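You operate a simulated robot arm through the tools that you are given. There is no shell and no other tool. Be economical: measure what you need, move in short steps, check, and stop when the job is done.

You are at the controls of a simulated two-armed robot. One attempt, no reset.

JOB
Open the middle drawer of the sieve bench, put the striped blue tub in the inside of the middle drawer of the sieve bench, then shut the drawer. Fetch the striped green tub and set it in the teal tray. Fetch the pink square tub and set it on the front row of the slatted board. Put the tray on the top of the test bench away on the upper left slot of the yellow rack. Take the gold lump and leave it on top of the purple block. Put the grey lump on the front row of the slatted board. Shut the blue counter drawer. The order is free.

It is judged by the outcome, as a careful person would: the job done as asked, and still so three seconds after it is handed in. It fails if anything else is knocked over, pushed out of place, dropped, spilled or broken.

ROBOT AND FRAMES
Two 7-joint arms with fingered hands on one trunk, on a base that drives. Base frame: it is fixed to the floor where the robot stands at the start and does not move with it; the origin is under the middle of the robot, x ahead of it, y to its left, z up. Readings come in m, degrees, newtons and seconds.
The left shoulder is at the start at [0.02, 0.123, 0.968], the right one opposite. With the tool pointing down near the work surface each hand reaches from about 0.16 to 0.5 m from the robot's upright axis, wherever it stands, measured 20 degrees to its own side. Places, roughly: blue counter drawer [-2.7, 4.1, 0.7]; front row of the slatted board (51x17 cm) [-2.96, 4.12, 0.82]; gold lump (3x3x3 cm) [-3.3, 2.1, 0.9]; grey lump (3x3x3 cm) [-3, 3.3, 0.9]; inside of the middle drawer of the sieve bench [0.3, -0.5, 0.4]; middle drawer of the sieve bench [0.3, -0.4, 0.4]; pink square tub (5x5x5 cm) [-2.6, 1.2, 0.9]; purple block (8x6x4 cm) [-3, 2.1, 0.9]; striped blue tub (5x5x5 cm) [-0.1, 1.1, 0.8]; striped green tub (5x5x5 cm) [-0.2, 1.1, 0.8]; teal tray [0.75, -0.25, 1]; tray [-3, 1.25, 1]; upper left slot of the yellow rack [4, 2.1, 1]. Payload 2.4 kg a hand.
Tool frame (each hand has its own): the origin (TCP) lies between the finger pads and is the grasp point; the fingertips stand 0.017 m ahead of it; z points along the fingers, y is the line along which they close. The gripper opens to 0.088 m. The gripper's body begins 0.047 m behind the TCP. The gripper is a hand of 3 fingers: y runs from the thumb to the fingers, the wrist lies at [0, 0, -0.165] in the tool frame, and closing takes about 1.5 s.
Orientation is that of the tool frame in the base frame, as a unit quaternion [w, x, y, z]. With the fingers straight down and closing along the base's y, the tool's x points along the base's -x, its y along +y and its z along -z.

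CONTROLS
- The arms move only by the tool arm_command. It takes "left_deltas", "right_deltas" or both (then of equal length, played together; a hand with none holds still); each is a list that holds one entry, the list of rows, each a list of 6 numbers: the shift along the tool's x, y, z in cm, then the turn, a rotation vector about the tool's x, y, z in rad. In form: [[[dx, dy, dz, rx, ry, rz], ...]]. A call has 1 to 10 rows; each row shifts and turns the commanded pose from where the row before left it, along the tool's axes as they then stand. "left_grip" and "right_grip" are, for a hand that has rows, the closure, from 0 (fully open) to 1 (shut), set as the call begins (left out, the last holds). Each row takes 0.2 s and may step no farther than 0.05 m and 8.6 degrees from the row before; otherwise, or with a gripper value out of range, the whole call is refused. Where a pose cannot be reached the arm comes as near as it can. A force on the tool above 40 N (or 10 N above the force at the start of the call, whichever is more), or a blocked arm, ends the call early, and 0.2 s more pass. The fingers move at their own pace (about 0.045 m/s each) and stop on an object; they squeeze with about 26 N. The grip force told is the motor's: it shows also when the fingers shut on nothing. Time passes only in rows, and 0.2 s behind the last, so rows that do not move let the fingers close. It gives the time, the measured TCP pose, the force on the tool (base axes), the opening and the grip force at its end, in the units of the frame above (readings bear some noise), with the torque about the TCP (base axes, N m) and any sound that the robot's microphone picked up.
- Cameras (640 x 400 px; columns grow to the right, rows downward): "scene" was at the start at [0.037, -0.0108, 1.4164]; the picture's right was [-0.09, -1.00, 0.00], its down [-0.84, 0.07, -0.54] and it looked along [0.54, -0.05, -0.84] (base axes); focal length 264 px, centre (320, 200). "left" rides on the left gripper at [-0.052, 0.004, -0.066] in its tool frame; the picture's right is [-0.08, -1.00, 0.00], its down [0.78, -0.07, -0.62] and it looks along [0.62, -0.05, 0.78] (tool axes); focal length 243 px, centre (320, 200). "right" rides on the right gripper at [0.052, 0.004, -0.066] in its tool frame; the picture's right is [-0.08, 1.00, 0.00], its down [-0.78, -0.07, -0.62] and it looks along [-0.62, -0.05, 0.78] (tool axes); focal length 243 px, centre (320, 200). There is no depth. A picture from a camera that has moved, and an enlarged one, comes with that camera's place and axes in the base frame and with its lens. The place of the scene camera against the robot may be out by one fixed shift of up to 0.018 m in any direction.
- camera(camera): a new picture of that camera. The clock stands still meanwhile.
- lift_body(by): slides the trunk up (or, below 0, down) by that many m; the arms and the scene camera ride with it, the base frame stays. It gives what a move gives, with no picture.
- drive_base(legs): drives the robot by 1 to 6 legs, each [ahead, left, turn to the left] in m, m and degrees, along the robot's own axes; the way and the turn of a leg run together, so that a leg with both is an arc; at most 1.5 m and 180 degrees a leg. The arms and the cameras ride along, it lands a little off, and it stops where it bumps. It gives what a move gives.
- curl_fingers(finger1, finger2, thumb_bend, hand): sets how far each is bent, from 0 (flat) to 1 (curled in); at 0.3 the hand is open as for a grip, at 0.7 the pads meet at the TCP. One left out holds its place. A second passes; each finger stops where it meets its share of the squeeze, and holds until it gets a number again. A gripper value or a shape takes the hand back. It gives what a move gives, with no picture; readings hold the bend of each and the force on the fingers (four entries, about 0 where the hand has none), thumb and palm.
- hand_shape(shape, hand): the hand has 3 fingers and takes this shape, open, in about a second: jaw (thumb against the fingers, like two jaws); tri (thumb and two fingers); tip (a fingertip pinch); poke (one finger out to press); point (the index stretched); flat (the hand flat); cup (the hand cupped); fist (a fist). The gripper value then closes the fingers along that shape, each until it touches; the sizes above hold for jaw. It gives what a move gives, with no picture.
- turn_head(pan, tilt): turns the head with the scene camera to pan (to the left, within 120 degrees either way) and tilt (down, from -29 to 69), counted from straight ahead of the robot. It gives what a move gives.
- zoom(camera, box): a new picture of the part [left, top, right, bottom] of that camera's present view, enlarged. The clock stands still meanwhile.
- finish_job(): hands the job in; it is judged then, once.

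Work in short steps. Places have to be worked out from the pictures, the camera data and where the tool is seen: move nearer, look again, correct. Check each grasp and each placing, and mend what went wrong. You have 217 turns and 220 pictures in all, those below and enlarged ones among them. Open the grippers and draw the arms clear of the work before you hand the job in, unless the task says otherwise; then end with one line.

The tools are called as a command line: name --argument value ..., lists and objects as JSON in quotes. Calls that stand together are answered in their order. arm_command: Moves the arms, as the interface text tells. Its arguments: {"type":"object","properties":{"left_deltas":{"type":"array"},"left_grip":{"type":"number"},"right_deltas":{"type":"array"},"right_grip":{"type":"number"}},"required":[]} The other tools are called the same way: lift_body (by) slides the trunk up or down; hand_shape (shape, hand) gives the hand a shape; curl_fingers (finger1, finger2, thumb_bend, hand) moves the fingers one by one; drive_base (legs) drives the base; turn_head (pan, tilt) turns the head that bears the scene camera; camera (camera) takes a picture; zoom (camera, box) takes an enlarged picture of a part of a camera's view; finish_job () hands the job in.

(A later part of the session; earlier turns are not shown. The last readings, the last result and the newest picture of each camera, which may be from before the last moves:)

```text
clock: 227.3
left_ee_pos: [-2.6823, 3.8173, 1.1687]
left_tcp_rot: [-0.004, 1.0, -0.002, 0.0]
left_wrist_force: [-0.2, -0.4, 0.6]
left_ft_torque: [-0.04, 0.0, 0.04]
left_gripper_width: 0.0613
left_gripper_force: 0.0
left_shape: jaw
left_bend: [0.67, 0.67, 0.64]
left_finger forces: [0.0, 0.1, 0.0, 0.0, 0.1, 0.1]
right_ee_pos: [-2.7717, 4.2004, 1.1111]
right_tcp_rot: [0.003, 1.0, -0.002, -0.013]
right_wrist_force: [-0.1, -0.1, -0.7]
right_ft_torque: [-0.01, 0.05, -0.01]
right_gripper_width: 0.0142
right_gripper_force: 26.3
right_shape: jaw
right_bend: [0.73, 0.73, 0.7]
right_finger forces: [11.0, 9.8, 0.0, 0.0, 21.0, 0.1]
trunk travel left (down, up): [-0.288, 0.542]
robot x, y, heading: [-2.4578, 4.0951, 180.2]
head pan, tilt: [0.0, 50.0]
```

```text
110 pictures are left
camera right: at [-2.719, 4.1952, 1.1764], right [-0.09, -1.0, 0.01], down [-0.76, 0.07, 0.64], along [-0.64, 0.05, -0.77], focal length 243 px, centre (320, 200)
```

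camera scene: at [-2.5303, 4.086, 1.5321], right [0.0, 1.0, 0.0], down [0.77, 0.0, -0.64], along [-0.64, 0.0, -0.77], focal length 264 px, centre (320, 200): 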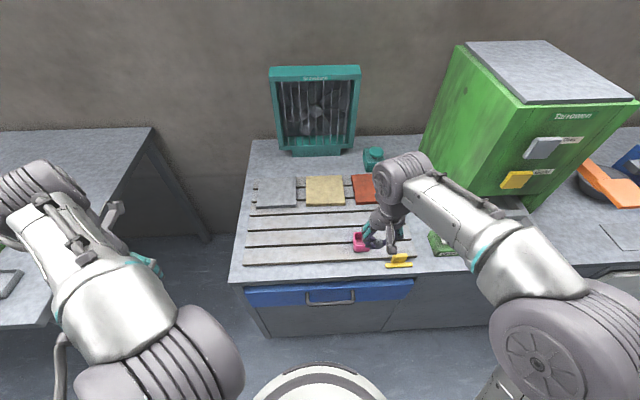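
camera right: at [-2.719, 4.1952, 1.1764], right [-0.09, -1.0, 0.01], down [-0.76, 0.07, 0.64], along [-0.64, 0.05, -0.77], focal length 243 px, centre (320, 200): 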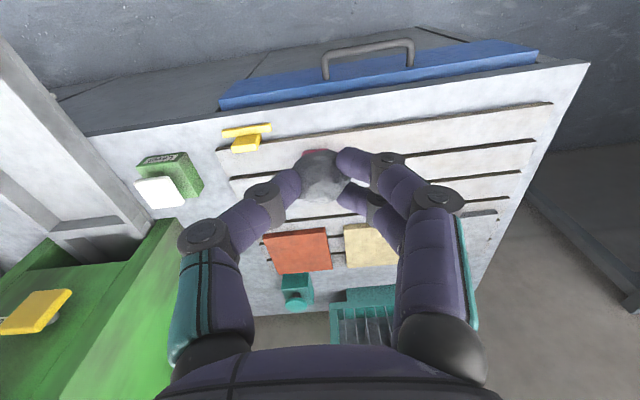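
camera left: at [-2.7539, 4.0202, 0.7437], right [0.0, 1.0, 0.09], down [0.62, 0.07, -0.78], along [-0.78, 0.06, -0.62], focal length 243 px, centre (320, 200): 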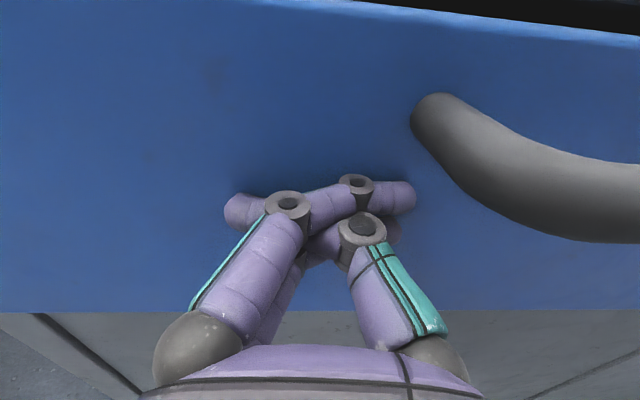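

Next, I move in 5 cm and bring the lump over the second slat at about (-2.96,4.09).

drive_base --legs '[[0.05, 0, 0]]'

arm_command --right_deltas '[[[-2, 2.2, 0, 0, 0, 0], [-2, 2.2, 0, 0, 0, 0], [-2, 2.2, 1, 0, 0, 0], [-2, 2.2, 2, 0, 0, 0], [-2, 2.2, 3, 0, 0, 0], [-2, 0, 4, 0, 0, 0], [-2, 0, 4, 0, 0, 0], [0, 0, 3, 0, 0, 0]]]'

camera --camera "right"

zoom --camera "scene" --box '[210, 180, 450, 320]'

```text
clock: 228.3
left_ee_pos: [-2.7334, 3.8167, 1.1681]
left_tcp_rot: [-0.004, 1.0, -0.002, 0.0]
left_wrist_force: [-0.1, 0.8, 0.5]
left_ft_torque: [-0.01, -0.02, -0.01]
left_gripper_width: 0.0616
left_gripper_force: 0.0
left_shape: jaw
left_bend: [0.67, 0.67, 0.64]
left_finger forces: [0.0, 0.0, 0.0, 0.1, 0.0, 0.0]
right_ee_pos: [-2.8236, 4.2008, 1.111]
right_tcp_rot: [0.002, 1.0, -0.002, -0.012]
right_wrist_force: [-1.0, -0.1, 1.2]
right_ft_torque: [0.02, 0.02, 0.0]
right_gripper_width: 0.0139
right_gripper_force: 26.3
right_shape: jaw
right_bend: [0.73, 0.73, 0.7]
right_finger forces: [10.9, 9.8, 0.0, 0.1, 21.1, 0.0]
trunk travel left (down, up): [-0.288, 0.542]
robot x, y, heading: [-2.5131, 4.0879, 179.8]
head pan, tilt: [0.0, 50.0]
```

```text
clock: 230.1
left_ee_pos: [-2.7323, 3.8179, 1.1688]
left_tcp_rot: [-0.005, 1.0, -0.003, 0.001]
left_wrist_force: [-0.7, 1.4, -0.7]
left_ft_torque: [0.01, 0.0, 0.03]
left_gripper_width: 0.0614
left_gripper_force: 0.1
left_shape: jaw
left_bend: [0.67, 0.67, 0.64]
left_finger forces: [0.1, 0.0, 0.0, 0.0, 0.0, 0.0]
right_ee_pos: [-2.953, 4.0936, 0.9532]
right_tcp_rot: [0.002, 1.0, -0.002, -0.013]
right_wrist_force: [-0.2, -0.4, -1.0]
right_ft_torque: [0.01, -0.01, 0.02]
right_gripper_width: 0.0136
right_gripper_force: 25.5
right_shape: jaw
right_bend: [0.73, 0.73, 0.7]
right_finger forces: [11.0, 11.3, 0.1, 0.1, 20.9, 0.1]
right hand out of reach, approached as far as the arm can: row 7
trunk travel left (down, up): [-0.288, 0.542]
robot x, y, heading: [-2.5074, 4.0868, 180.1]
head pan, tilt: [0.0, 50.0]
```

```text
109 pictures are left
camera right: at [-2.899, 4.088, 1.0189], right [-0.09, -1.0, 0.01], down [-0.76, 0.07, 0.64], along [-0.64, 0.05, -0.77], focal length 243 px, centre (320, 200)
```

right: 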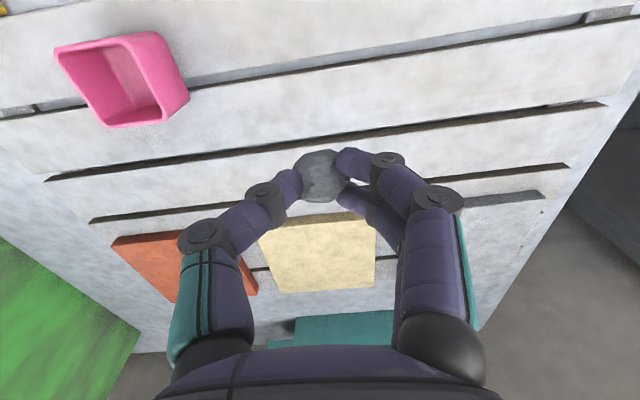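

```text
2.67 times, centred on (330, 250) of scene
camera zoom: at [-2.5808, 4.0859, 1.5321], right [0.0, 1.0, 0.0], down [0.77, 0.0, -0.64], along [-0.64, 0.0, -0.77], focal length 703 px, centre (293, 67)
```

zoom: 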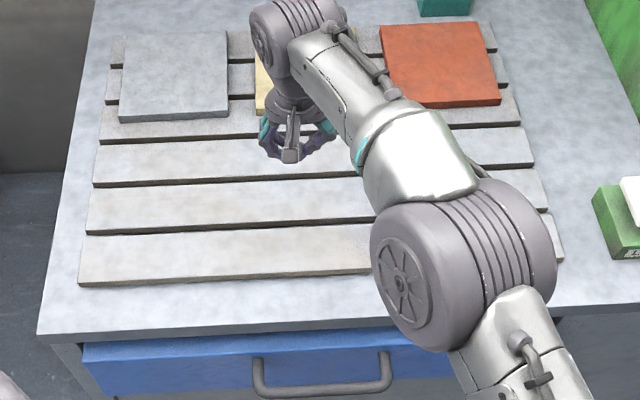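

I am above slat 2. I go down with a 1 cm shift ahead, then gently to contact.

arm_command --right_deltas '[[[0, 0, 3, 0, 0, 0], [-0.5, 0, 3, 0, 0, 0], [-0.5, 0, 1.5, 0, 0, 0], [0, 0, 1, 0, 0, 0], [0, 0, 0.5, 0, 0, 0], [0, 0, 0, 0, 0, 0]]]'

camera --camera "right"

```text
clock: 231.5
left_ee_pos: [-2.7319, 3.8183, 1.1681]
left_tcp_rot: [-0.005, 1.0, -0.002, 0.0]
left_wrist_force: [0.7, -0.3, 0.8]
left_ft_torque: [0.01, -0.02, 0.01]
left_gripper_width: 0.0612
left_gripper_force: 0.1
left_shape: jaw
left_bend: [0.67, 0.67, 0.64]
left_finger forces: [0.0, 0.1, 0.0, 0.0, 0.1, 0.0]
right_ee_pos: [-2.9594, 4.0962, 0.8649]
right_tcp_rot: [0.002, 1.0, -0.003, -0.013]
right_wrist_force: [-0.1, -1.1, -0.4]
right_ft_torque: [-0.01, 0.01, -0.02]
right_gripper_width: 0.0141
right_gripper_force: 25.6
right_shape: jaw
right_bend: [0.73, 0.73, 0.7]
right_finger forces: [11.1, 11.7, 0.0, 0.0, 20.9, 0.0]
right hand out of reach, approached as far as the arm can: row 3
trunk travel left (down, up): [-0.288, 0.542]
robot x, y, heading: [-2.511, 4.0903, 179.9]
head pan, tilt: [0.0, 50.0]
```

```text
107 pictures are left
camera right: at [-2.9062, 4.0898, 0.9302], right [-0.09, -1.0, 0.01], down [-0.76, 0.07, 0.64], along [-0.64, 0.05, -0.77], focal length 243 px, centre (320, 200)
```

right: 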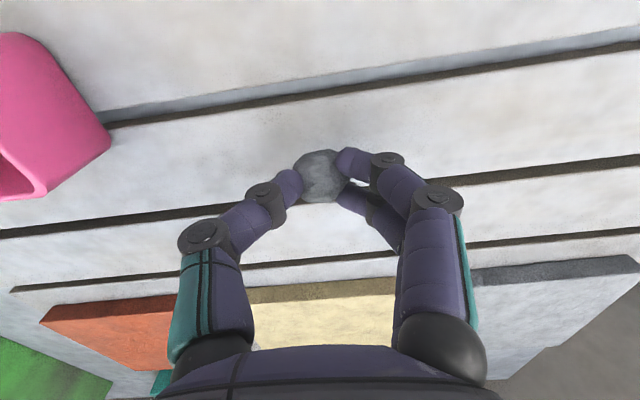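

arm_command --right_deltas '[[[0, 0, 1, 0, 0, 0], [0, 0, 0.6, 0, 0, 0], [0, 0, 0.3, 0, 0, 0], [0, 0, 0.3, 0, 0, 0], [0, 0, 0, 0, 0, 0]]]'

camera --camera "right"

```text
clock: 232.7
left_ee_pos: [-2.7322, 3.8174, 1.169]
left_tcp_rot: [-0.004, 1.0, -0.003, 0.0]
left_wrist_force: [-0.5, 0.8, 0.3]
left_ft_torque: [0.0, 0.0, 0.02]
left_gripper_width: 0.0616
left_gripper_force: 0.0
left_shape: jaw
left_bend: [0.67, 0.67, 0.64]
left_finger forces: [0.0, 0.0, 0.0, 0.0, 0.0, 0.1]
right_ee_pos: [-2.956, 4.0965, 0.8463]
right_tcp_rot: [0.003, 1.0, -0.004, -0.015]
right_wrist_force: [-1.8, 0.4, 13.1]
right_ft_torque: [-0.07, 0.04, -0.04]
right_gripper_width: 0.0143
right_gripper_force: 26.1
right_shape: jaw
right_bend: [0.73, 0.73, 0.7]
right_finger forces: [13.2, 15.4, 0.0, 0.1, 25.7, 0.1]
right hand out of reach, approached as far as the arm can: row 2
trunk travel left (down, up): [-0.288, 0.542]
robot x, y, heading: [-2.5075, 4.0907, 179.8]
head pan, tilt: [0.0, 50.0]
```

```text
106 pictures are left
camera right: at [-2.9034, 4.0905, 0.9101], right [-0.09, -1.0, 0.01], down [-0.76, 0.08, 0.64], along [-0.64, 0.05, -0.77], focal length 243 px, centre (320, 200)
```

right: 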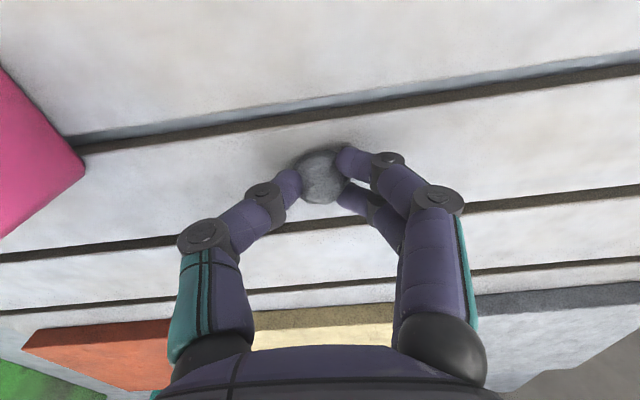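

Contact. I release gently and rise.

arm_command --right_deltas '[[[0, 0, -0.3, 0, 0, 0], [0, 0, 0, 0, 0, 0], [0, 0, 0, 0, 0, 0], [0, 0, 0, 0, 0, 0], [0, 0, -2, 0, 0, 0], [0, 0, -4, 0, 0, 0], [0, 0, -4, 0, 0, 0], [0, 0, -4, 0, 0, 0], [3, 0, -4, 0, 0, 0], [3, 0, -4, 0, 0, 0]]]' --right_grip 0.4

camera --camera "right"

camera --camera "scene"

```text
clock: 234.9
left_ee_pos: [-2.7314, 3.8165, 1.1682]
left_tcp_rot: [-0.004, 1.0, -0.002, -0.001]
left_wrist_force: [0.4, 0.5, 0.2]
left_ft_torque: [-0.05, -0.01, -0.03]
left_gripper_width: 0.0611
left_gripper_force: 0.0
left_shape: jaw
left_bend: [0.67, 0.67, 0.64]
left_finger forces: [0.1, 0.1, 0.0, 0.0, 0.0, 0.0]
right_ee_pos: [-2.8903, 4.0964, 1.0657]
right_tcp_rot: [0.003, 1.0, -0.003, -0.013]
right_wrist_force: [0.3, 0.5, 0.0]
right_ft_torque: [0.01, -0.01, -0.03]
right_gripper_width: 0.0524
right_gripper_force: 0.0
right_shape: jaw
right_bend: [0.71, 0.71, 0.71]
right_finger forces: [0.0, 0.0, 0.1, 0.0, 0.0, 0.0]
right hand out of reach, approached as far as the arm can: row 6, 8
trunk travel left (down, up): [-0.288, 0.542]
robot x, y, heading: [-2.5081, 4.0919, 179.8]
head pan, tilt: [0.0, 50.0]
```

```text
105 pictures are left
camera right: at [-2.8369, 4.0912, 1.131], right [-0.09, -1.0, 0.01], down [-0.76, 0.07, 0.64], along [-0.64, 0.05, -0.77], focal length 243 px, centre (320, 200)
```

right: 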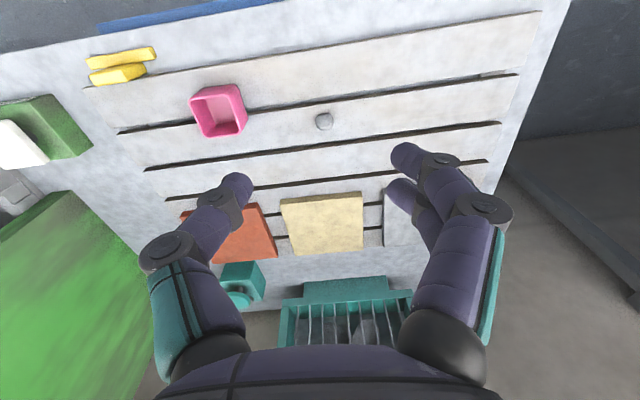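

```text
104 pictures are left
camera scene: at [-2.5798, 4.086, 1.5321], right [0.0, 1.0, 0.0], down [0.77, 0.0, -0.64], along [-0.64, 0.0, -0.77], focal length 264 px, centre (320, 200)
```

scene: 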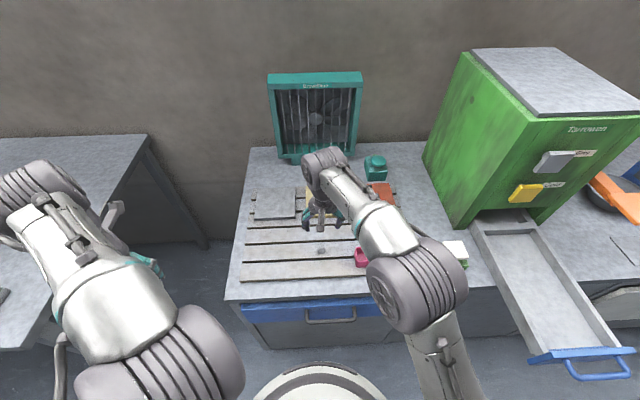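

Pink tub and grey lump both rest on the front row. Now to the gold: I raise up, and drive to the mouth of the gap between the benches.

arm_command --right_deltas '[[[3, 0, -2, 0, 0, 0], [3, 0, -2, 0, 0, 0], [3, 0, -2, 0, 0, 0]]]'

drive_base --legs '[[-0.42, 0, 0.2], [0, 1.2, 0], [0, 1.14, 0]]'

lift_body --by 0.1

turn_head --pan 0 --tilt 50

camera --camera "scene"

```text
clock: 235.7
left_ee_pos: [-2.7314, 3.817, 1.1682]
left_tcp_rot: [-0.004, 1.0, -0.003, -0.002]
left_wrist_force: [0.0, 0.8, -0.9]
left_ft_torque: [-0.01, 0.0, -0.02]
left_gripper_width: 0.0617
left_gripper_force: 0.1
left_shape: jaw
left_bend: [0.67, 0.67, 0.64]
left_finger forces: [0.0, 0.0, 0.0, 0.0, 0.0, 0.0]
right_ee_pos: [-2.7987, 4.0968, 1.1219]
right_tcp_rot: [0.003, 1.0, -0.002, -0.013]
right_wrist_force: [-1.2, -0.5, -0.8]
right_ft_torque: [0.0, 0.01, -0.01]
right_gripper_width: 0.0525
right_gripper_force: 0.1
right_shape: jaw
right_bend: [0.71, 0.71, 0.71]
right_finger forces: [0.0, 0.1, 0.0, 0.0, 0.0, 0.1]
trunk travel left (down, up): [-0.288, 0.542]
robot x, y, heading: [-2.5099, 4.0917, 179.7]
head pan, tilt: [0.0, 50.0]
```

```text
clock: 249.3
left_ee_pos: [-2.3217, 1.4732, 1.1683]
left_tcp_rot: [-0.005, 1.0, -0.004, 0.0]
left_wrist_force: [0.2, -0.2, 0.1]
left_ft_torque: [-0.01, -0.02, 0.01]
left_gripper_width: 0.0615
left_gripper_force: 0.0
left_shape: jaw
left_bend: [0.67, 0.67, 0.64]
left_finger forces: [0.1, 0.0, 0.0, 0.1, 0.1, 0.0]
right_ee_pos: [-2.387, 1.7536, 1.1223]
right_tcp_rot: [0.002, 1.0, -0.003, -0.013]
right_wrist_force: [1.1, 0.3, 0.3]
right_ft_torque: [-0.06, 0.0, 0.01]
right_gripper_width: 0.0526
right_gripper_force: 0.0
right_shape: jaw
right_bend: [0.71, 0.71, 0.71]
right_finger forces: [0.0, 0.0, 0.1, 0.0, 0.1, 0.0]
trunk travel left (down, up): [-0.288, 0.542]
robot x, y, heading: [-2.0973, 1.7441, 179.7]
head pan, tilt: [0.0, 50.0]
```

```text
clock: 250.7
left_ee_pos: [-2.3201, 1.4738, 1.2687]
left_tcp_rot: [-0.004, 1.0, -0.004, 0.0]
left_wrist_force: [-0.6, 0.3, 0.0]
left_ft_torque: [0.01, -0.03, -0.02]
left_gripper_width: 0.0614
left_gripper_force: 0.0
left_shape: jaw
left_bend: [0.67, 0.67, 0.64]
left_finger forces: [0.1, 0.0, 0.0, 0.0, 0.0, 0.1]
right_ee_pos: [-2.3866, 1.7529, 1.2221]
right_tcp_rot: [0.003, 1.0, -0.004, -0.013]
right_wrist_force: [0.5, 0.3, 0.6]
right_ft_torque: [0.0, -0.01, -0.04]
right_gripper_width: 0.0525
right_gripper_force: 0.0
right_shape: jaw
right_bend: [0.71, 0.71, 0.71]
right_finger forces: [0.0, 0.0, 0.0, 0.1, 0.0, 0.1]
trunk travel left (down, up): [-0.388, 0.442]
robot x, y, heading: [-2.1009, 1.7467, 179.7]
head pan, tilt: [0.0, 50.0]
```

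```text
clock: 251.3
left_ee_pos: [-2.3211, 1.4735, 1.2678]
left_tcp_rot: [-0.005, 1.0, -0.004, 0.0]
left_wrist_force: [-0.7, -0.4, 0.1]
left_ft_torque: [0.01, -0.01, 0.0]
left_gripper_width: 0.0613
left_gripper_force: 0.0
left_shape: jaw
left_bend: [0.67, 0.67, 0.64]
left_finger forces: [0.1, 0.0, 0.0, 0.1, 0.1, 0.0]
right_ee_pos: [-2.3869, 1.7532, 1.2229]
right_tcp_rot: [0.003, 1.0, -0.004, -0.013]
right_wrist_force: [-0.2, 0.1, -1.2]
right_ft_torque: [-0.03, -0.04, -0.01]
right_gripper_width: 0.0525
right_gripper_force: 0.0
right_shape: jaw
right_bend: [0.71, 0.71, 0.71]
right_finger forces: [0.0, 0.0, 0.1, 0.0, 0.1, 0.1]
trunk travel left (down, up): [-0.388, 0.442]
robot x, y, heading: [-2.1, 1.7462, 179.8]
head pan, tilt: [0.0, 50.0]
```

```text
103 pictures are left
camera scene: at [-2.1683, 1.7419, 1.6321], right [0.0, 1.0, 0.0], down [0.77, 0.0, -0.64], along [-0.64, 0.0, -0.77], focal length 264 px, centre (320, 200)
```

scene: 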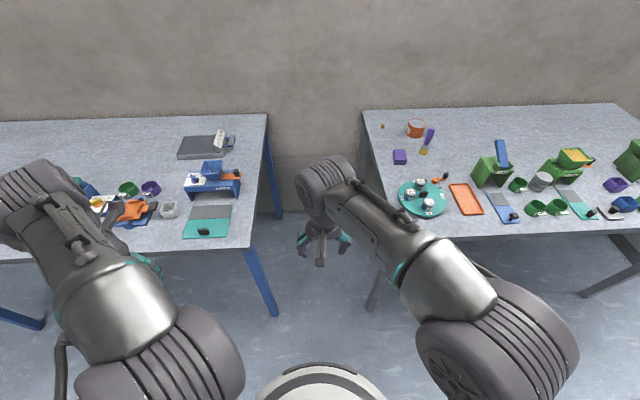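

The gap is ≈0.52 m between legs, centred y≈1.755; the base (~0.44 m) fits. I drive in straight 0.75 m.

drive_base --legs '[[0.4, -0.008, 0.2], [0.35, 0, 0]]'

turn_head --pan -35 --tilt 50

camera --camera "scene"

camera --camera "right"

```text
clock: 255.6
left_ee_pos: [-3.0636, 1.479, 1.2678]
left_tcp_rot: [-0.003, 1.0, 0.002, 0.0]
left_wrist_force: [-0.6, -0.2, 0.2]
left_ft_torque: [0.01, 0.0, 0.02]
left_gripper_width: 0.0613
left_gripper_force: 0.1
left_shape: jaw
left_bend: [0.67, 0.67, 0.64]
left_finger forces: [0.0, 0.0, 0.1, 0.0, 0.0, 0.0]
right_ee_pos: [-3.1327, 1.7594, 1.2221]
right_tcp_rot: [0.002, 1.0, 0.0, -0.013]
right_wrist_force: [0.5, -0.7, 0.4]
right_ft_torque: [0.01, 0.01, 0.03]
right_gripper_width: 0.0528
right_gripper_force: 0.0
right_shape: jaw
right_bend: [0.71, 0.71, 0.71]
right_finger forces: [0.0, 0.0, 0.0, 0.1, 0.1, 0.0]
trunk travel left (down, up): [-0.388, 0.442]
robot x, y, heading: [-2.8391, 1.7544, -179.7]
head pan, tilt: [0.0, 50.0]
```

```text
clock: 256.6
left_ee_pos: [-3.063, 1.4804, 1.2691]
left_tcp_rot: [-0.003, 1.0, 0.001, 0.0]
left_wrist_force: [-0.2, 0.3, 0.4]
left_ft_torque: [0.01, 0.07, -0.01]
left_gripper_width: 0.0614
left_gripper_force: 0.1
left_shape: jaw
left_bend: [0.67, 0.67, 0.64]
left_finger forces: [0.0, 0.0, 0.0, 0.0, 0.1, 0.0]
right_ee_pos: [-3.1312, 1.7587, 1.2217]
right_tcp_rot: [0.003, 1.0, 0.001, -0.013]
right_wrist_force: [-0.3, 0.0, -0.1]
right_ft_torque: [0.01, 0.0, 0.0]
right_gripper_width: 0.0526
right_gripper_force: 0.0
right_shape: jaw
right_bend: [0.71, 0.71, 0.71]
right_finger forces: [0.1, 0.0, 0.1, 0.0, 0.0, 0.0]
trunk travel left (down, up): [-0.388, 0.442]
robot x, y, heading: [-2.8375, 1.753, -180.2]
head pan, tilt: [-35.0, 50.0]
```

```text
102 pictures are left
camera scene: at [-2.8988, 1.7938, 1.6321], right [0.57, 0.82, 0.0], down [0.63, -0.44, -0.64], along [-0.53, 0.37, -0.77], focal length 264 px, centre (320, 200)
```

scene: 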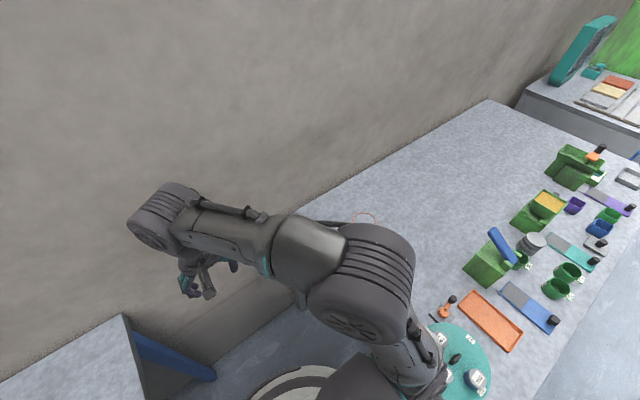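

```text
101 pictures are left
camera right: at [-3.0775, 1.7536, 1.2878], right [-0.08, -1.0, 0.01], down [-0.76, 0.07, 0.64], along [-0.64, 0.05, -0.77], focal length 243 px, centre (320, 200)
```

right: 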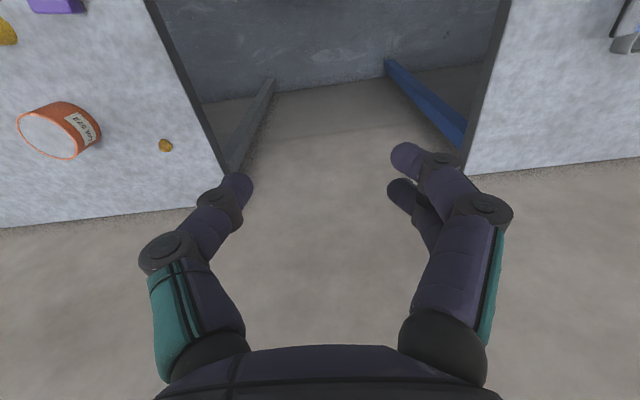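

It fits. Gold at ≈(-3.264,2.055), the orange tin is ~0.14 m beyond. I go 8 cm further in and bring the right hand over the gold.

drive_base --legs '[[0.08, 0, 0]]'

arm_command --right_deltas '[[[-0.5, -4, 0, 0, 0, 0], [-0.5, -4, 0, 0, 0, 0], [-0.5, -4, 0, 0, 0, 0], [-1, -4, 0, 0, 0, 0], [-1, -4, 0, 0, 0, 0], [-1, -4, 0, 0, 0, 0], [-1, -4, 2, 0, 0, 0], [0, -1.5, 4, 0, 0, 0], [0, 0, 4.5, 0, 0, 0], [0, 0, 4.5, 0, 0, 0]]]' --right_grip 0.4

camera --camera "right"

```text
clock: 257.7
left_ee_pos: [-3.1456, 1.4795, 1.2685]
left_tcp_rot: [-0.004, 1.0, 0.002, 0.0]
left_wrist_force: [-0.5, -0.9, -0.6]
left_ft_torque: [0.03, -0.03, 0.03]
left_gripper_width: 0.0612
left_gripper_force: 0.0
left_shape: jaw
left_bend: [0.67, 0.67, 0.64]
left_finger forces: [0.0, 0.1, 0.0, 0.1, 0.0, 0.1]
right_ee_pos: [-3.2147, 1.7576, 1.2228]
right_tcp_rot: [0.003, 1.0, 0.0, -0.012]
right_wrist_force: [0.2, 0.7, 0.8]
right_ft_torque: [-0.01, -0.04, -0.02]
right_gripper_width: 0.0524
right_gripper_force: 0.1
right_shape: jaw
right_bend: [0.71, 0.71, 0.71]
right_finger forces: [0.0, 0.1, 0.0, 0.1, 0.1, 0.1]
trunk travel left (down, up): [-0.388, 0.442]
robot x, y, heading: [-2.9245, 1.7532, -179.8]
head pan, tilt: [-35.0, 50.0]
```

```text
clock: 259.9
left_ee_pos: [-3.145, 1.4793, 1.268]
left_tcp_rot: [-0.004, 1.0, 0.001, 0.0]
left_wrist_force: [0.4, -0.7, 0.3]
left_ft_torque: [0.0, -0.01, -0.02]
left_gripper_width: 0.0615
left_gripper_force: 0.1
left_shape: jaw
left_bend: [0.67, 0.67, 0.64]
left_finger forces: [0.0, 0.0, 0.0, 0.0, 0.1, 0.0]
right_ee_pos: [-3.2721, 2.0529, 1.0712]
right_tcp_rot: [0.003, 1.0, 0.001, -0.014]
right_wrist_force: [0.1, -0.2, 0.2]
right_ft_torque: [0.0, -0.03, -0.02]
right_gripper_width: 0.0525
right_gripper_force: 0.0
right_shape: jaw
right_bend: [0.71, 0.71, 0.71]
right_finger forces: [0.0, 0.0, 0.0, 0.0, 0.0, 0.0]
trunk travel left (down, up): [-0.388, 0.442]
robot x, y, heading: [-2.9236, 1.7544, -179.7]
head pan, tilt: [-35.0, 50.0]
```

```text
100 pictures are left
camera right: at [-3.2187, 2.0475, 1.1369], right [-0.08, -1.0, 0.01], down [-0.76, 0.07, 0.64], along [-0.64, 0.05, -0.77], focal length 243 px, centre (320, 200)
```

right: 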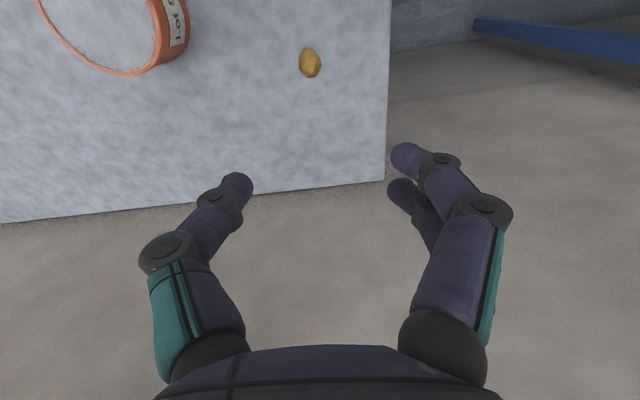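

Gold at (-3.266,2.059). I descend to z≈0.94 and check.

arm_command --right_deltas '[[[0.5, -0.6, 3.2, 0, 0, 0], [0, 0, 3.2, 0, 0, 0], [0, 0, 3.2, 0, 0, 0], [0, 0, 3.2, 0, 0, 0], [0, 0, 0, 0, 0, 0]]]' --right_grip 0.3

camera --camera "right"

```text
clock: 261.1
left_ee_pos: [-3.1439, 1.4788, 1.2686]
left_tcp_rot: [-0.004, 1.0, 0.001, -0.002]
left_wrist_force: [-0.2, 0.2, -0.5]
left_ft_torque: [-0.02, 0.01, 0.02]
left_gripper_width: 0.0615
left_gripper_force: 0.0
left_shape: jaw
left_bend: [0.67, 0.67, 0.64]
left_finger forces: [0.0, 0.0, 0.0, 0.0, 0.0, 0.0]
right_ee_pos: [-3.2688, 2.0593, 0.9429]
right_tcp_rot: [0.003, 1.0, 0.0, -0.014]
right_wrist_force: [-0.5, 0.0, -0.5]
right_ft_torque: [0.01, 0.0, 0.01]
right_gripper_width: 0.0614
right_gripper_force: 0.0
right_shape: jaw
right_bend: [0.67, 0.67, 0.64]
right_finger forces: [0.1, 0.1, 0.0, 0.0, 0.0, 0.0]
trunk travel left (down, up): [-0.388, 0.442]
robot x, y, heading: [-2.9242, 1.7543, -179.6]
head pan, tilt: [-35.0, 50.0]
```

```text
99 pictures are left
camera right: at [-3.2157, 2.0528, 1.009], right [-0.08, -1.0, 0.01], down [-0.76, 0.07, 0.64], along [-0.64, 0.05, -0.77], focal length 243 px, centre (320, 200)
```

right: 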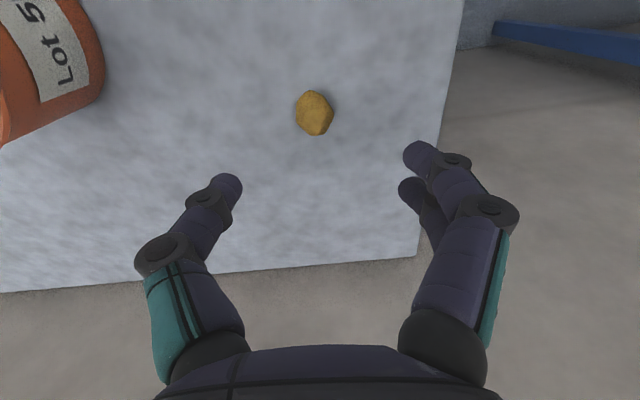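

Aligned. Down to z≈0.882 and close.

arm_command --right_deltas '[[[0.3, 0, 2.5, 0, 0, 0], [0, 0, 2.5, 0, 0, 0], [0, 0, 1.1, 0, 0, 0], [0, 0, 0, 0, 0, 0]]]'

arm_command --right_deltas '[[[0, 0, 0, 0, 0, 0], [0, 0, 0, 0, 0, 0], [0, 0, 0, 0, 0, 0], [0, 0, 0, 0, 0, 0], [0, 0, 0, 0, 0, 0], [0, 0, 0, 0, 0, 0], [0, 0, 0, 0, 0, 0]]]' --right_grip 1

camera --camera "right"

```text
clock: 262.1
left_ee_pos: [-3.1452, 1.4792, 1.2691]
left_tcp_rot: [-0.004, 1.0, 0.001, 0.0]
left_wrist_force: [0.0, 0.2, -0.9]
left_ft_torque: [-0.01, 0.0, 0.0]
left_gripper_width: 0.0615
left_gripper_force: 0.0
left_shape: jaw
left_bend: [0.67, 0.67, 0.64]
left_finger forces: [0.0, 0.0, 0.1, 0.0, 0.0, 0.0]
right_ee_pos: [-3.268, 2.0579, 0.8827]
right_tcp_rot: [0.002, 1.0, 0.001, -0.013]
right_wrist_force: [-0.7, -0.8, 0.7]
right_ft_torque: [0.03, 0.02, -0.03]
right_gripper_width: 0.0614
right_gripper_force: 0.0
right_shape: jaw
right_bend: [0.67, 0.67, 0.64]
right_finger forces: [0.0, 0.0, 0.0, 0.0, 0.0, 0.0]
trunk travel left (down, up): [-0.388, 0.442]
robot x, y, heading: [-2.9233, 1.7533, -179.7]
head pan, tilt: [-35.0, 50.0]
```

```text
clock: 263.7
left_ee_pos: [-3.1426, 1.4791, 1.268]
left_tcp_rot: [-0.004, 1.0, 0.001, -0.001]
left_wrist_force: [0.1, 0.1, 0.1]
left_ft_torque: [0.0, 0.01, 0.01]
left_gripper_width: 0.0613
left_gripper_force: 0.0
left_shape: jaw
left_bend: [0.67, 0.67, 0.64]
left_finger forces: [0.0, 0.0, 0.1, 0.1, 0.0, 0.0]
right_ee_pos: [-3.2666, 2.0572, 0.8832]
right_tcp_rot: [0.002, 1.0, 0.0, -0.013]
right_wrist_force: [-0.3, 0.3, 4.2]
right_ft_torque: [-0.01, 0.02, -0.04]
right_gripper_width: 0.0126
right_gripper_force: 25.9
right_shape: jaw
right_bend: [0.73, 0.73, 0.7]
right_finger forces: [11.4, 11.9, 0.0, 0.1, 23.4, 0.0]
trunk travel left (down, up): [-0.388, 0.442]
robot x, y, heading: [-2.9213, 1.7524, -179.7]
head pan, tilt: [-35.0, 50.0]
```

```text
98 pictures are left
camera right: at [-3.2139, 2.0524, 0.9489], right [-0.08, -1.0, 0.01], down [-0.76, 0.07, 0.64], along [-0.64, 0.05, -0.77], focal length 243 px, centre (320, 200)
```

right: 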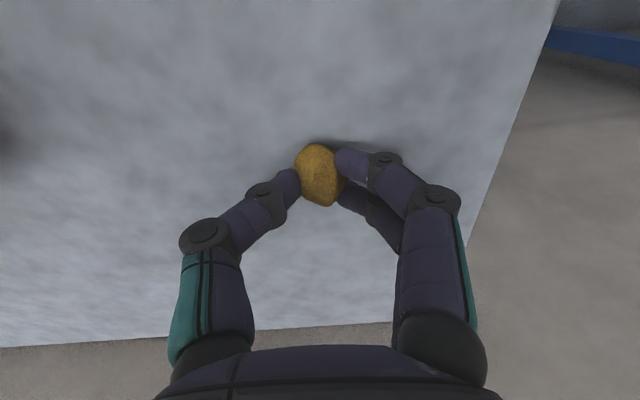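

Gold is held. I lift and carry it over the purple block, looking from a little behind.

arm_command --right_deltas '[[[0, 0, -3, 0, 0, 0], [0, 0, -4, 0, 0, 0], [0, 0, -4, 0, 0, 0], [0, 0, -4, 0, 0, 0], [4.5, -0.8, 0, 0, 0, 0], [4.5, -0.8, 0, 0, 0, 0], [4.5, -0.8, 0, 0, 0, 0], [4.5, -0.8, 0, 0, 0, 0], [3, -0.6, 0, 0, 0, 0]]]'

camera --camera "right"

```text
clock: 265.7
left_ee_pos: [-3.1424, 1.4789, 1.2689]
left_tcp_rot: [-0.005, 1.0, 0.001, -0.001]
left_wrist_force: [0.3, -0.5, 0.3]
left_ft_torque: [0.02, -0.02, 0.02]
left_gripper_width: 0.0614
left_gripper_force: 0.1
left_shape: jaw
left_bend: [0.67, 0.67, 0.64]
left_finger forces: [0.1, 0.0, 0.0, 0.0, 0.0, 0.0]
right_ee_pos: [-3.0537, 2.0986, 1.0271]
right_tcp_rot: [0.003, 1.0, -0.001, -0.013]
right_wrist_force: [0.6, -0.1, 0.0]
right_ft_torque: [-0.01, -0.01, -0.01]
right_gripper_width: 0.0123
right_gripper_force: 26.2
right_shape: jaw
right_bend: [0.73, 0.72, 0.7]
right_finger forces: [12.2, 12.4, 0.0, 0.0, 21.8, 0.0]
trunk travel left (down, up): [-0.388, 0.442]
robot x, y, heading: [-2.9219, 1.7495, -179.6]
head pan, tilt: [-35.0, 50.0]
```

```text
97 pictures are left
camera right: at [-3.0008, 2.093, 1.0928], right [-0.09, -1.0, 0.01], down [-0.76, 0.07, 0.64], along [-0.64, 0.05, -0.77], focal length 243 px, centre (320, 200)
```

right: 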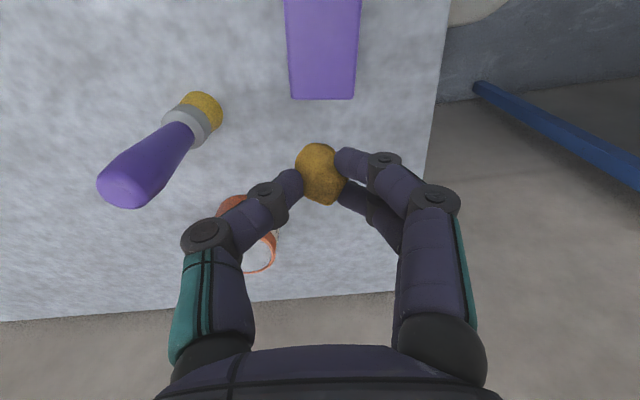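

The block's far edge is at x≈-3.06; its centre ≈(-3.02,2.093), top ≈0.90. I shift back 3.4 cm and lower to just above.

arm_command --right_deltas '[[[3.4, 0.5, 0, 0, 0, 0], [0, 0, 3, 0, 0, 0], [0, 0, 3, 0, 0, 0], [0, 0, 1.5, 0, 0, 0], [0, 0, 0, 0, 0, 0]]]'

camera --camera "right"

turn_head --pan -90 --tilt 60

camera --camera "scene"

```text
clock: 266.9
left_ee_pos: [-3.1442, 1.4808, 1.2683]
left_tcp_rot: [-0.005, 1.0, 0.001, -0.001]
left_wrist_force: [-0.6, 0.5, 0.8]
left_ft_torque: [0.02, 0.05, -0.02]
left_gripper_width: 0.0612
left_gripper_force: 0.0
left_shape: jaw
left_bend: [0.67, 0.67, 0.64]
left_finger forces: [0.0, 0.0, 0.0, 0.1, 0.0, 0.0]
right_ee_pos: [-3.0301, 2.1107, 0.9552]
right_tcp_rot: [0.003, 1.0, 0.0, -0.013]
right_wrist_force: [0.2, 0.4, -0.4]
right_ft_torque: [0.01, 0.0, 0.01]
right_gripper_width: 0.0121
right_gripper_force: 26.4
right_shape: jaw
right_bend: [0.73, 0.72, 0.7]
right_finger forces: [12.9, 13.2, 0.0, 0.0, 22.0, 0.0]
right hand out of reach, approached as far as the arm can: row 1
trunk travel left (down, up): [-0.388, 0.442]
robot x, y, heading: [-2.9267, 1.7527, -179.9]
head pan, tilt: [-35.0, 50.0]
```

```text
96 pictures are left
camera right: at [-2.9772, 2.1054, 1.0188], right [-0.08, -1.0, 0.01], down [-0.76, 0.07, 0.64], along [-0.64, 0.05, -0.77], focal length 243 px, centre (320, 200)
```

right: 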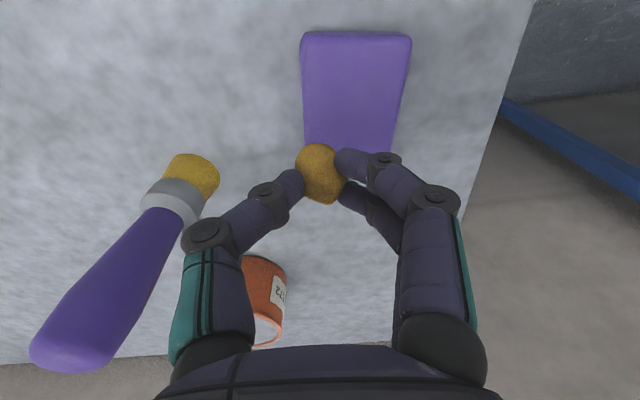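

```text
clock: 268.1
left_ee_pos: [-3.1435, 1.4806, 1.2689]
left_tcp_rot: [-0.005, 1.0, 0.0, 0.0]
left_wrist_force: [0.0, -0.5, 0.1]
left_ft_torque: [-0.02, -0.02, 0.02]
left_gripper_width: 0.0614
left_gripper_force: 0.1
left_shape: jaw
left_bend: [0.67, 0.67, 0.64]
left_finger forces: [0.0, 0.1, 0.1, 0.0, 0.1, 0.1]
right_ee_pos: [-3.0298, 2.1117, 0.9554]
right_tcp_rot: [0.002, 1.0, -0.001, -0.013]
right_wrist_force: [0.8, -0.2, -0.4]
right_ft_torque: [0.01, -0.01, -0.01]
right_gripper_width: 0.0119
right_gripper_force: 26.0
right_shape: jaw
right_bend: [0.73, 0.72, 0.7]
right_finger forces: [13.0, 13.2, 0.0, 0.0, 22.0, 0.1]
trunk travel left (down, up): [-0.388, 0.442]
robot x, y, heading: [-2.9259, 1.7554, -180.0]
head pan, tilt: [-90.0, 60.0]
```

```text
95 pictures are left
camera scene: at [-2.9167, 1.8166, 1.6196], right [1.0, 0.01, 0.0], down [0.0, -0.87, -0.5], along [0.0, 0.5, -0.87], focal length 264 px, centre (320, 200)
```

scene: 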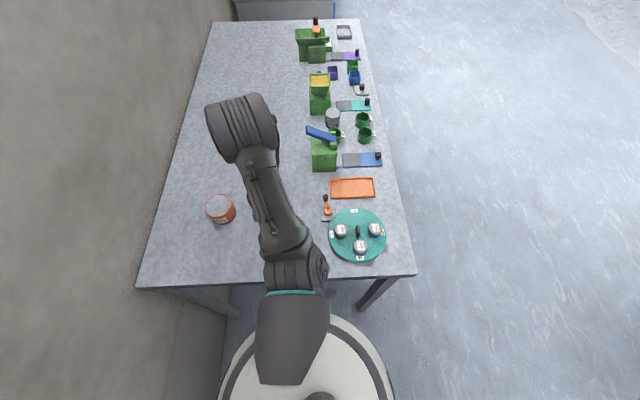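

The hand is too near the body to go further back; landing would be near the block's corner. I lift a little, back the base 0.12 m, and re-aim at (-3.02,2.093).

arm_command --right_deltas '[[[0, 0, -4, 0, 0, 0], [0, 0, -4, 0, 0, 0]]]'

drive_base --legs '[[-0.13, 0, 0]]'

arm_command --right_deltas '[[[-3, 0.4, 0, 0, 0, 0], [-3, 0.5, 0, 0, 0, 0], [-3, 0.5, 0, 0, 0, 0], [0, 0, 0, 0, 0, 0]]]'

camera --camera "right"

```text
clock: 268.7
left_ee_pos: [-3.1443, 1.4797, 1.2674]
left_tcp_rot: [-0.004, 1.0, 0.001, 0.0]
left_wrist_force: [0.8, 0.1, 0.9]
left_ft_torque: [0.02, 0.06, 0.0]
left_gripper_width: 0.0614
left_gripper_force: 0.2
left_shape: jaw
left_bend: [0.67, 0.67, 0.64]
left_finger forces: [0.1, 0.1, 0.0, 0.0, 0.0, 0.0]
right_ee_pos: [-3.0288, 2.1115, 1.0339]
right_tcp_rot: [0.003, 1.0, 0.001, -0.013]
right_wrist_force: [-0.1, 0.1, -0.8]
right_ft_torque: [-0.01, -0.01, -0.03]
right_gripper_width: 0.0119
right_gripper_force: 25.8
right_shape: jaw
right_bend: [0.73, 0.72, 0.7]
right_finger forces: [12.7, 12.8, 0.1, 0.0, 21.6, 0.0]
trunk travel left (down, up): [-0.388, 0.442]
robot x, y, heading: [-2.9214, 1.7548, -179.7]
head pan, tilt: [-90.0, 60.0]
```

```text
clock: 270.0
left_ee_pos: [-3.0119, 1.4812, 1.2689]
left_tcp_rot: [-0.004, 1.0, 0.002, -0.001]
left_wrist_force: [0.7, -0.2, -0.1]
left_ft_torque: [-0.03, 0.04, -0.01]
left_gripper_width: 0.0613
left_gripper_force: 0.0
left_shape: jaw
left_bend: [0.67, 0.67, 0.64]
left_finger forces: [0.0, 0.0, 0.0, 0.1, 0.0, 0.1]
right_ee_pos: [-2.8976, 2.1126, 1.0344]
right_tcp_rot: [0.003, 1.0, 0.0, -0.014]
right_wrist_force: [0.2, -0.5, 0.4]
right_ft_torque: [-0.02, 0.0, -0.02]
right_gripper_width: 0.012
right_gripper_force: 25.5
right_shape: jaw
right_bend: [0.73, 0.72, 0.7]
right_finger forces: [12.6, 12.9, 0.1, 0.0, 21.6, 0.1]
trunk travel left (down, up): [-0.388, 0.442]
robot x, y, heading: [-2.7943, 1.7559, -179.8]
head pan, tilt: [-90.0, 60.0]
```

```text
clock: 271.0
left_ee_pos: [-3.0122, 1.4804, 1.2687]
left_tcp_rot: [-0.005, 1.0, 0.001, -0.001]
left_wrist_force: [0.7, 0.0, -0.4]
left_ft_torque: [-0.02, -0.01, -0.02]
left_gripper_width: 0.0615
left_gripper_force: 0.1
left_shape: jaw
left_bend: [0.67, 0.67, 0.64]
left_finger forces: [0.0, 0.1, 0.0, 0.0, 0.0, 0.0]
right_ee_pos: [-2.9881, 2.0977, 1.0384]
right_tcp_rot: [0.003, 1.0, 0.0, -0.013]
right_wrist_force: [0.1, 0.3, -0.1]
right_ft_torque: [-0.02, -0.01, -0.01]
right_gripper_width: 0.012
right_gripper_force: 26.0
right_shape: jaw
right_bend: [0.73, 0.72, 0.71]
right_finger forces: [12.9, 12.8, 0.1, 0.1, 21.8, 0.1]
trunk travel left (down, up): [-0.388, 0.442]
robot x, y, heading: [-2.7974, 1.7563, -179.9]
head pan, tilt: [-90.0, 60.0]
```

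```text
94 pictures are left
camera right: at [-2.9357, 2.0925, 1.1018], right [-0.08, -1.0, 0.01], down [-0.76, 0.07, 0.64], along [-0.64, 0.05, -0.77], focal length 243 px, centre (320, 200)
```

right: 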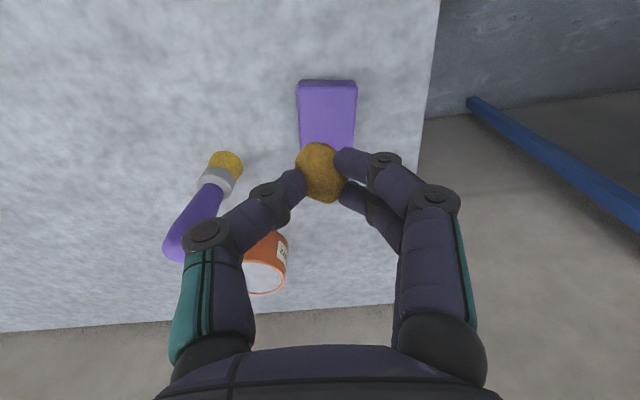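

Block centre ≈(-3.026,2.091). I move there and lower to z≈0.945.

arm_command --right_deltas '[[[-3.8, 0.7, 0, 0, 0, 0], [0, 0, 3, 0, 0, 0], [0, 0, 3, 0, 0, 0], [0, 0, 3, 0, 0, 0], [0, 0, 0, 0, 0, 0]]]'

camera --camera "right"

```text
clock: 272.2
left_ee_pos: [-3.0138, 1.4807, 1.2682]
left_tcp_rot: [-0.004, 1.0, 0.001, -0.001]
left_wrist_force: [0.5, -0.2, 0.3]
left_ft_torque: [-0.05, 0.03, 0.02]
left_gripper_width: 0.0616
left_gripper_force: 0.0
left_shape: jaw
left_bend: [0.67, 0.67, 0.64]
left_finger forces: [0.0, 0.0, 0.0, 0.0, 0.0, 0.0]
right_ee_pos: [-3.0293, 2.0905, 0.9472]
right_tcp_rot: [0.003, 1.0, 0.0, -0.013]
right_wrist_force: [0.5, -0.7, -0.6]
right_ft_torque: [0.0, -0.01, -0.04]
right_gripper_width: 0.0118
right_gripper_force: 25.5
right_shape: jaw
right_bend: [0.73, 0.72, 0.71]
right_finger forces: [11.2, 9.9, 0.0, 0.0, 20.5, 0.0]
trunk travel left (down, up): [-0.388, 0.442]
robot x, y, heading: [-2.7932, 1.7555, -179.7]
head pan, tilt: [-90.0, 60.0]
```

```text
93 pictures are left
camera right: at [-2.9761, 2.0852, 1.0119], right [-0.08, -1.0, 0.01], down [-0.76, 0.07, 0.64], along [-0.64, 0.05, -0.77], focal length 243 px, centre (320, 200)
```

right: 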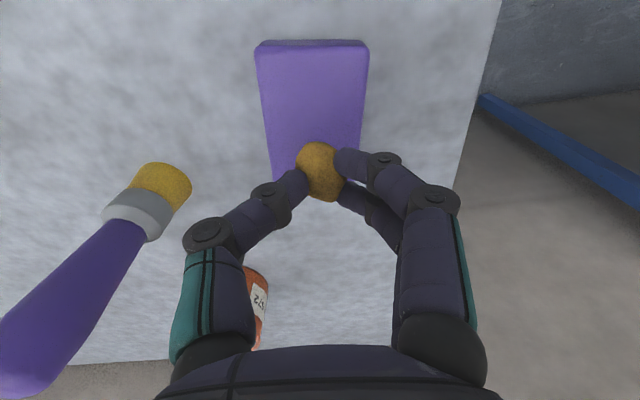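

Well centred over the block. I lower in small steps to contact.

arm_command --right_deltas '[[[0, 0, 1, 0, 0, 0], [0, 0, 0.6, 0, 0, 0], [0, 0, 0.4, 0, 0, 0], [0, 0, 0.4, 0, 0, 0], [0, 0, 0, 0, 0, 0]]]'

camera --camera "right"

```text
clock: 273.4
left_ee_pos: [-3.0143, 1.4804, 1.2689]
left_tcp_rot: [-0.005, 1.0, 0.0, 0.0]
left_wrist_force: [0.4, 0.1, -0.4]
left_ft_torque: [-0.01, 0.0, -0.02]
left_gripper_width: 0.0613
left_gripper_force: 0.0
left_shape: jaw
left_bend: [0.67, 0.67, 0.64]
left_finger forces: [0.1, 0.1, 0.0, 0.0, 0.0, 0.1]
right_ee_pos: [-3.0304, 2.0899, 0.9236]
right_tcp_rot: [0.004, 1.0, 0.0, -0.013]
right_wrist_force: [-0.5, 0.2, 0.9]
right_ft_torque: [-0.01, 0.0, 0.02]
right_gripper_width: 0.0113
right_gripper_force: 26.2
right_shape: jaw
right_bend: [0.73, 0.72, 0.71]
right_finger forces: [11.4, 9.8, 0.0, 0.0, 20.6, 0.0]
trunk travel left (down, up): [-0.388, 0.442]
robot x, y, heading: [-2.7852, 1.7552, -179.7]
head pan, tilt: [-90.0, 60.0]
```

```text
92 pictures are left
camera right: at [-2.9764, 2.0851, 0.9882], right [-0.08, -1.0, 0.01], down [-0.77, 0.07, 0.64], along [-0.64, 0.05, -0.77], focal length 243 px, centre (320, 200)
```

right: 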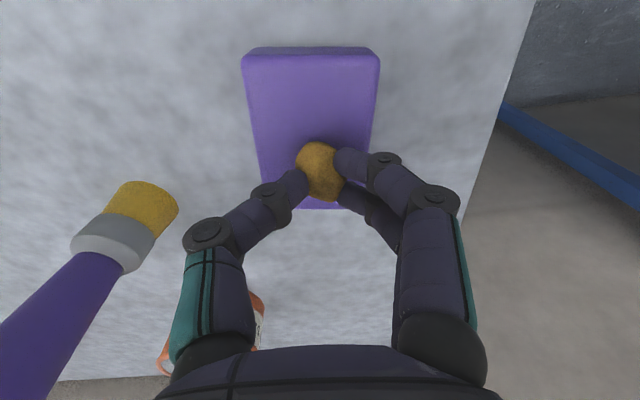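

arm_command --right_deltas '[[[0, 0, 0.4, 0, 0, 0], [0, 0, 0.4, 0, 0, 0], [0, 0, 0.3, 0, 0, 0], [0, 0, 0, 0, 0, 0]]]'

camera --camera "right"

```text
clock: 274.4
left_ee_pos: [-3.012, 1.4784, 1.2685]
left_tcp_rot: [-0.004, 1.0, 0.0, -0.001]
left_wrist_force: [-0.6, -1.0, 0.3]
left_ft_torque: [0.02, 0.02, -0.01]
left_gripper_width: 0.0614
left_gripper_force: 0.1
left_shape: jaw
left_bend: [0.67, 0.67, 0.64]
left_finger forces: [0.0, 0.0, 0.0, 0.1, 0.0, 0.2]
right_ee_pos: [-3.029, 2.09, 0.9133]
right_tcp_rot: [0.003, 1.0, 0.0, -0.015]
right_wrist_force: [-0.5, 5.3, 37.0]
right_ft_torque: [0.02, -0.01, 0.0]
right_gripper_width: 0.0164
right_gripper_force: 25.6
right_shape: jaw
right_bend: [0.75, 0.74, 0.73]
right_finger forces: [17.6, 16.8, 0.1, 0.0, 38.0, 0.1]
trunk travel left (down, up): [-0.388, 0.442]
robot x, y, heading: [-2.7917, 1.7531, -179.8]
head pan, tilt: [-90.0, 60.0]
```

```text
91 pictures are left
camera right: at [-2.976, 2.0841, 0.9785], right [-0.08, -1.0, 0.01], down [-0.76, 0.07, 0.64], along [-0.64, 0.05, -0.77], focal length 243 px, centre (320, 200)
```

right: 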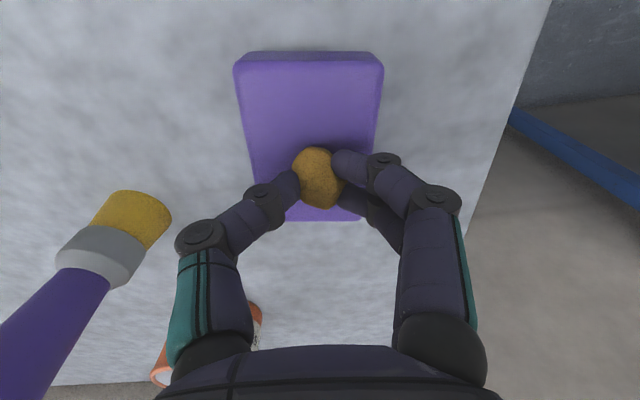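

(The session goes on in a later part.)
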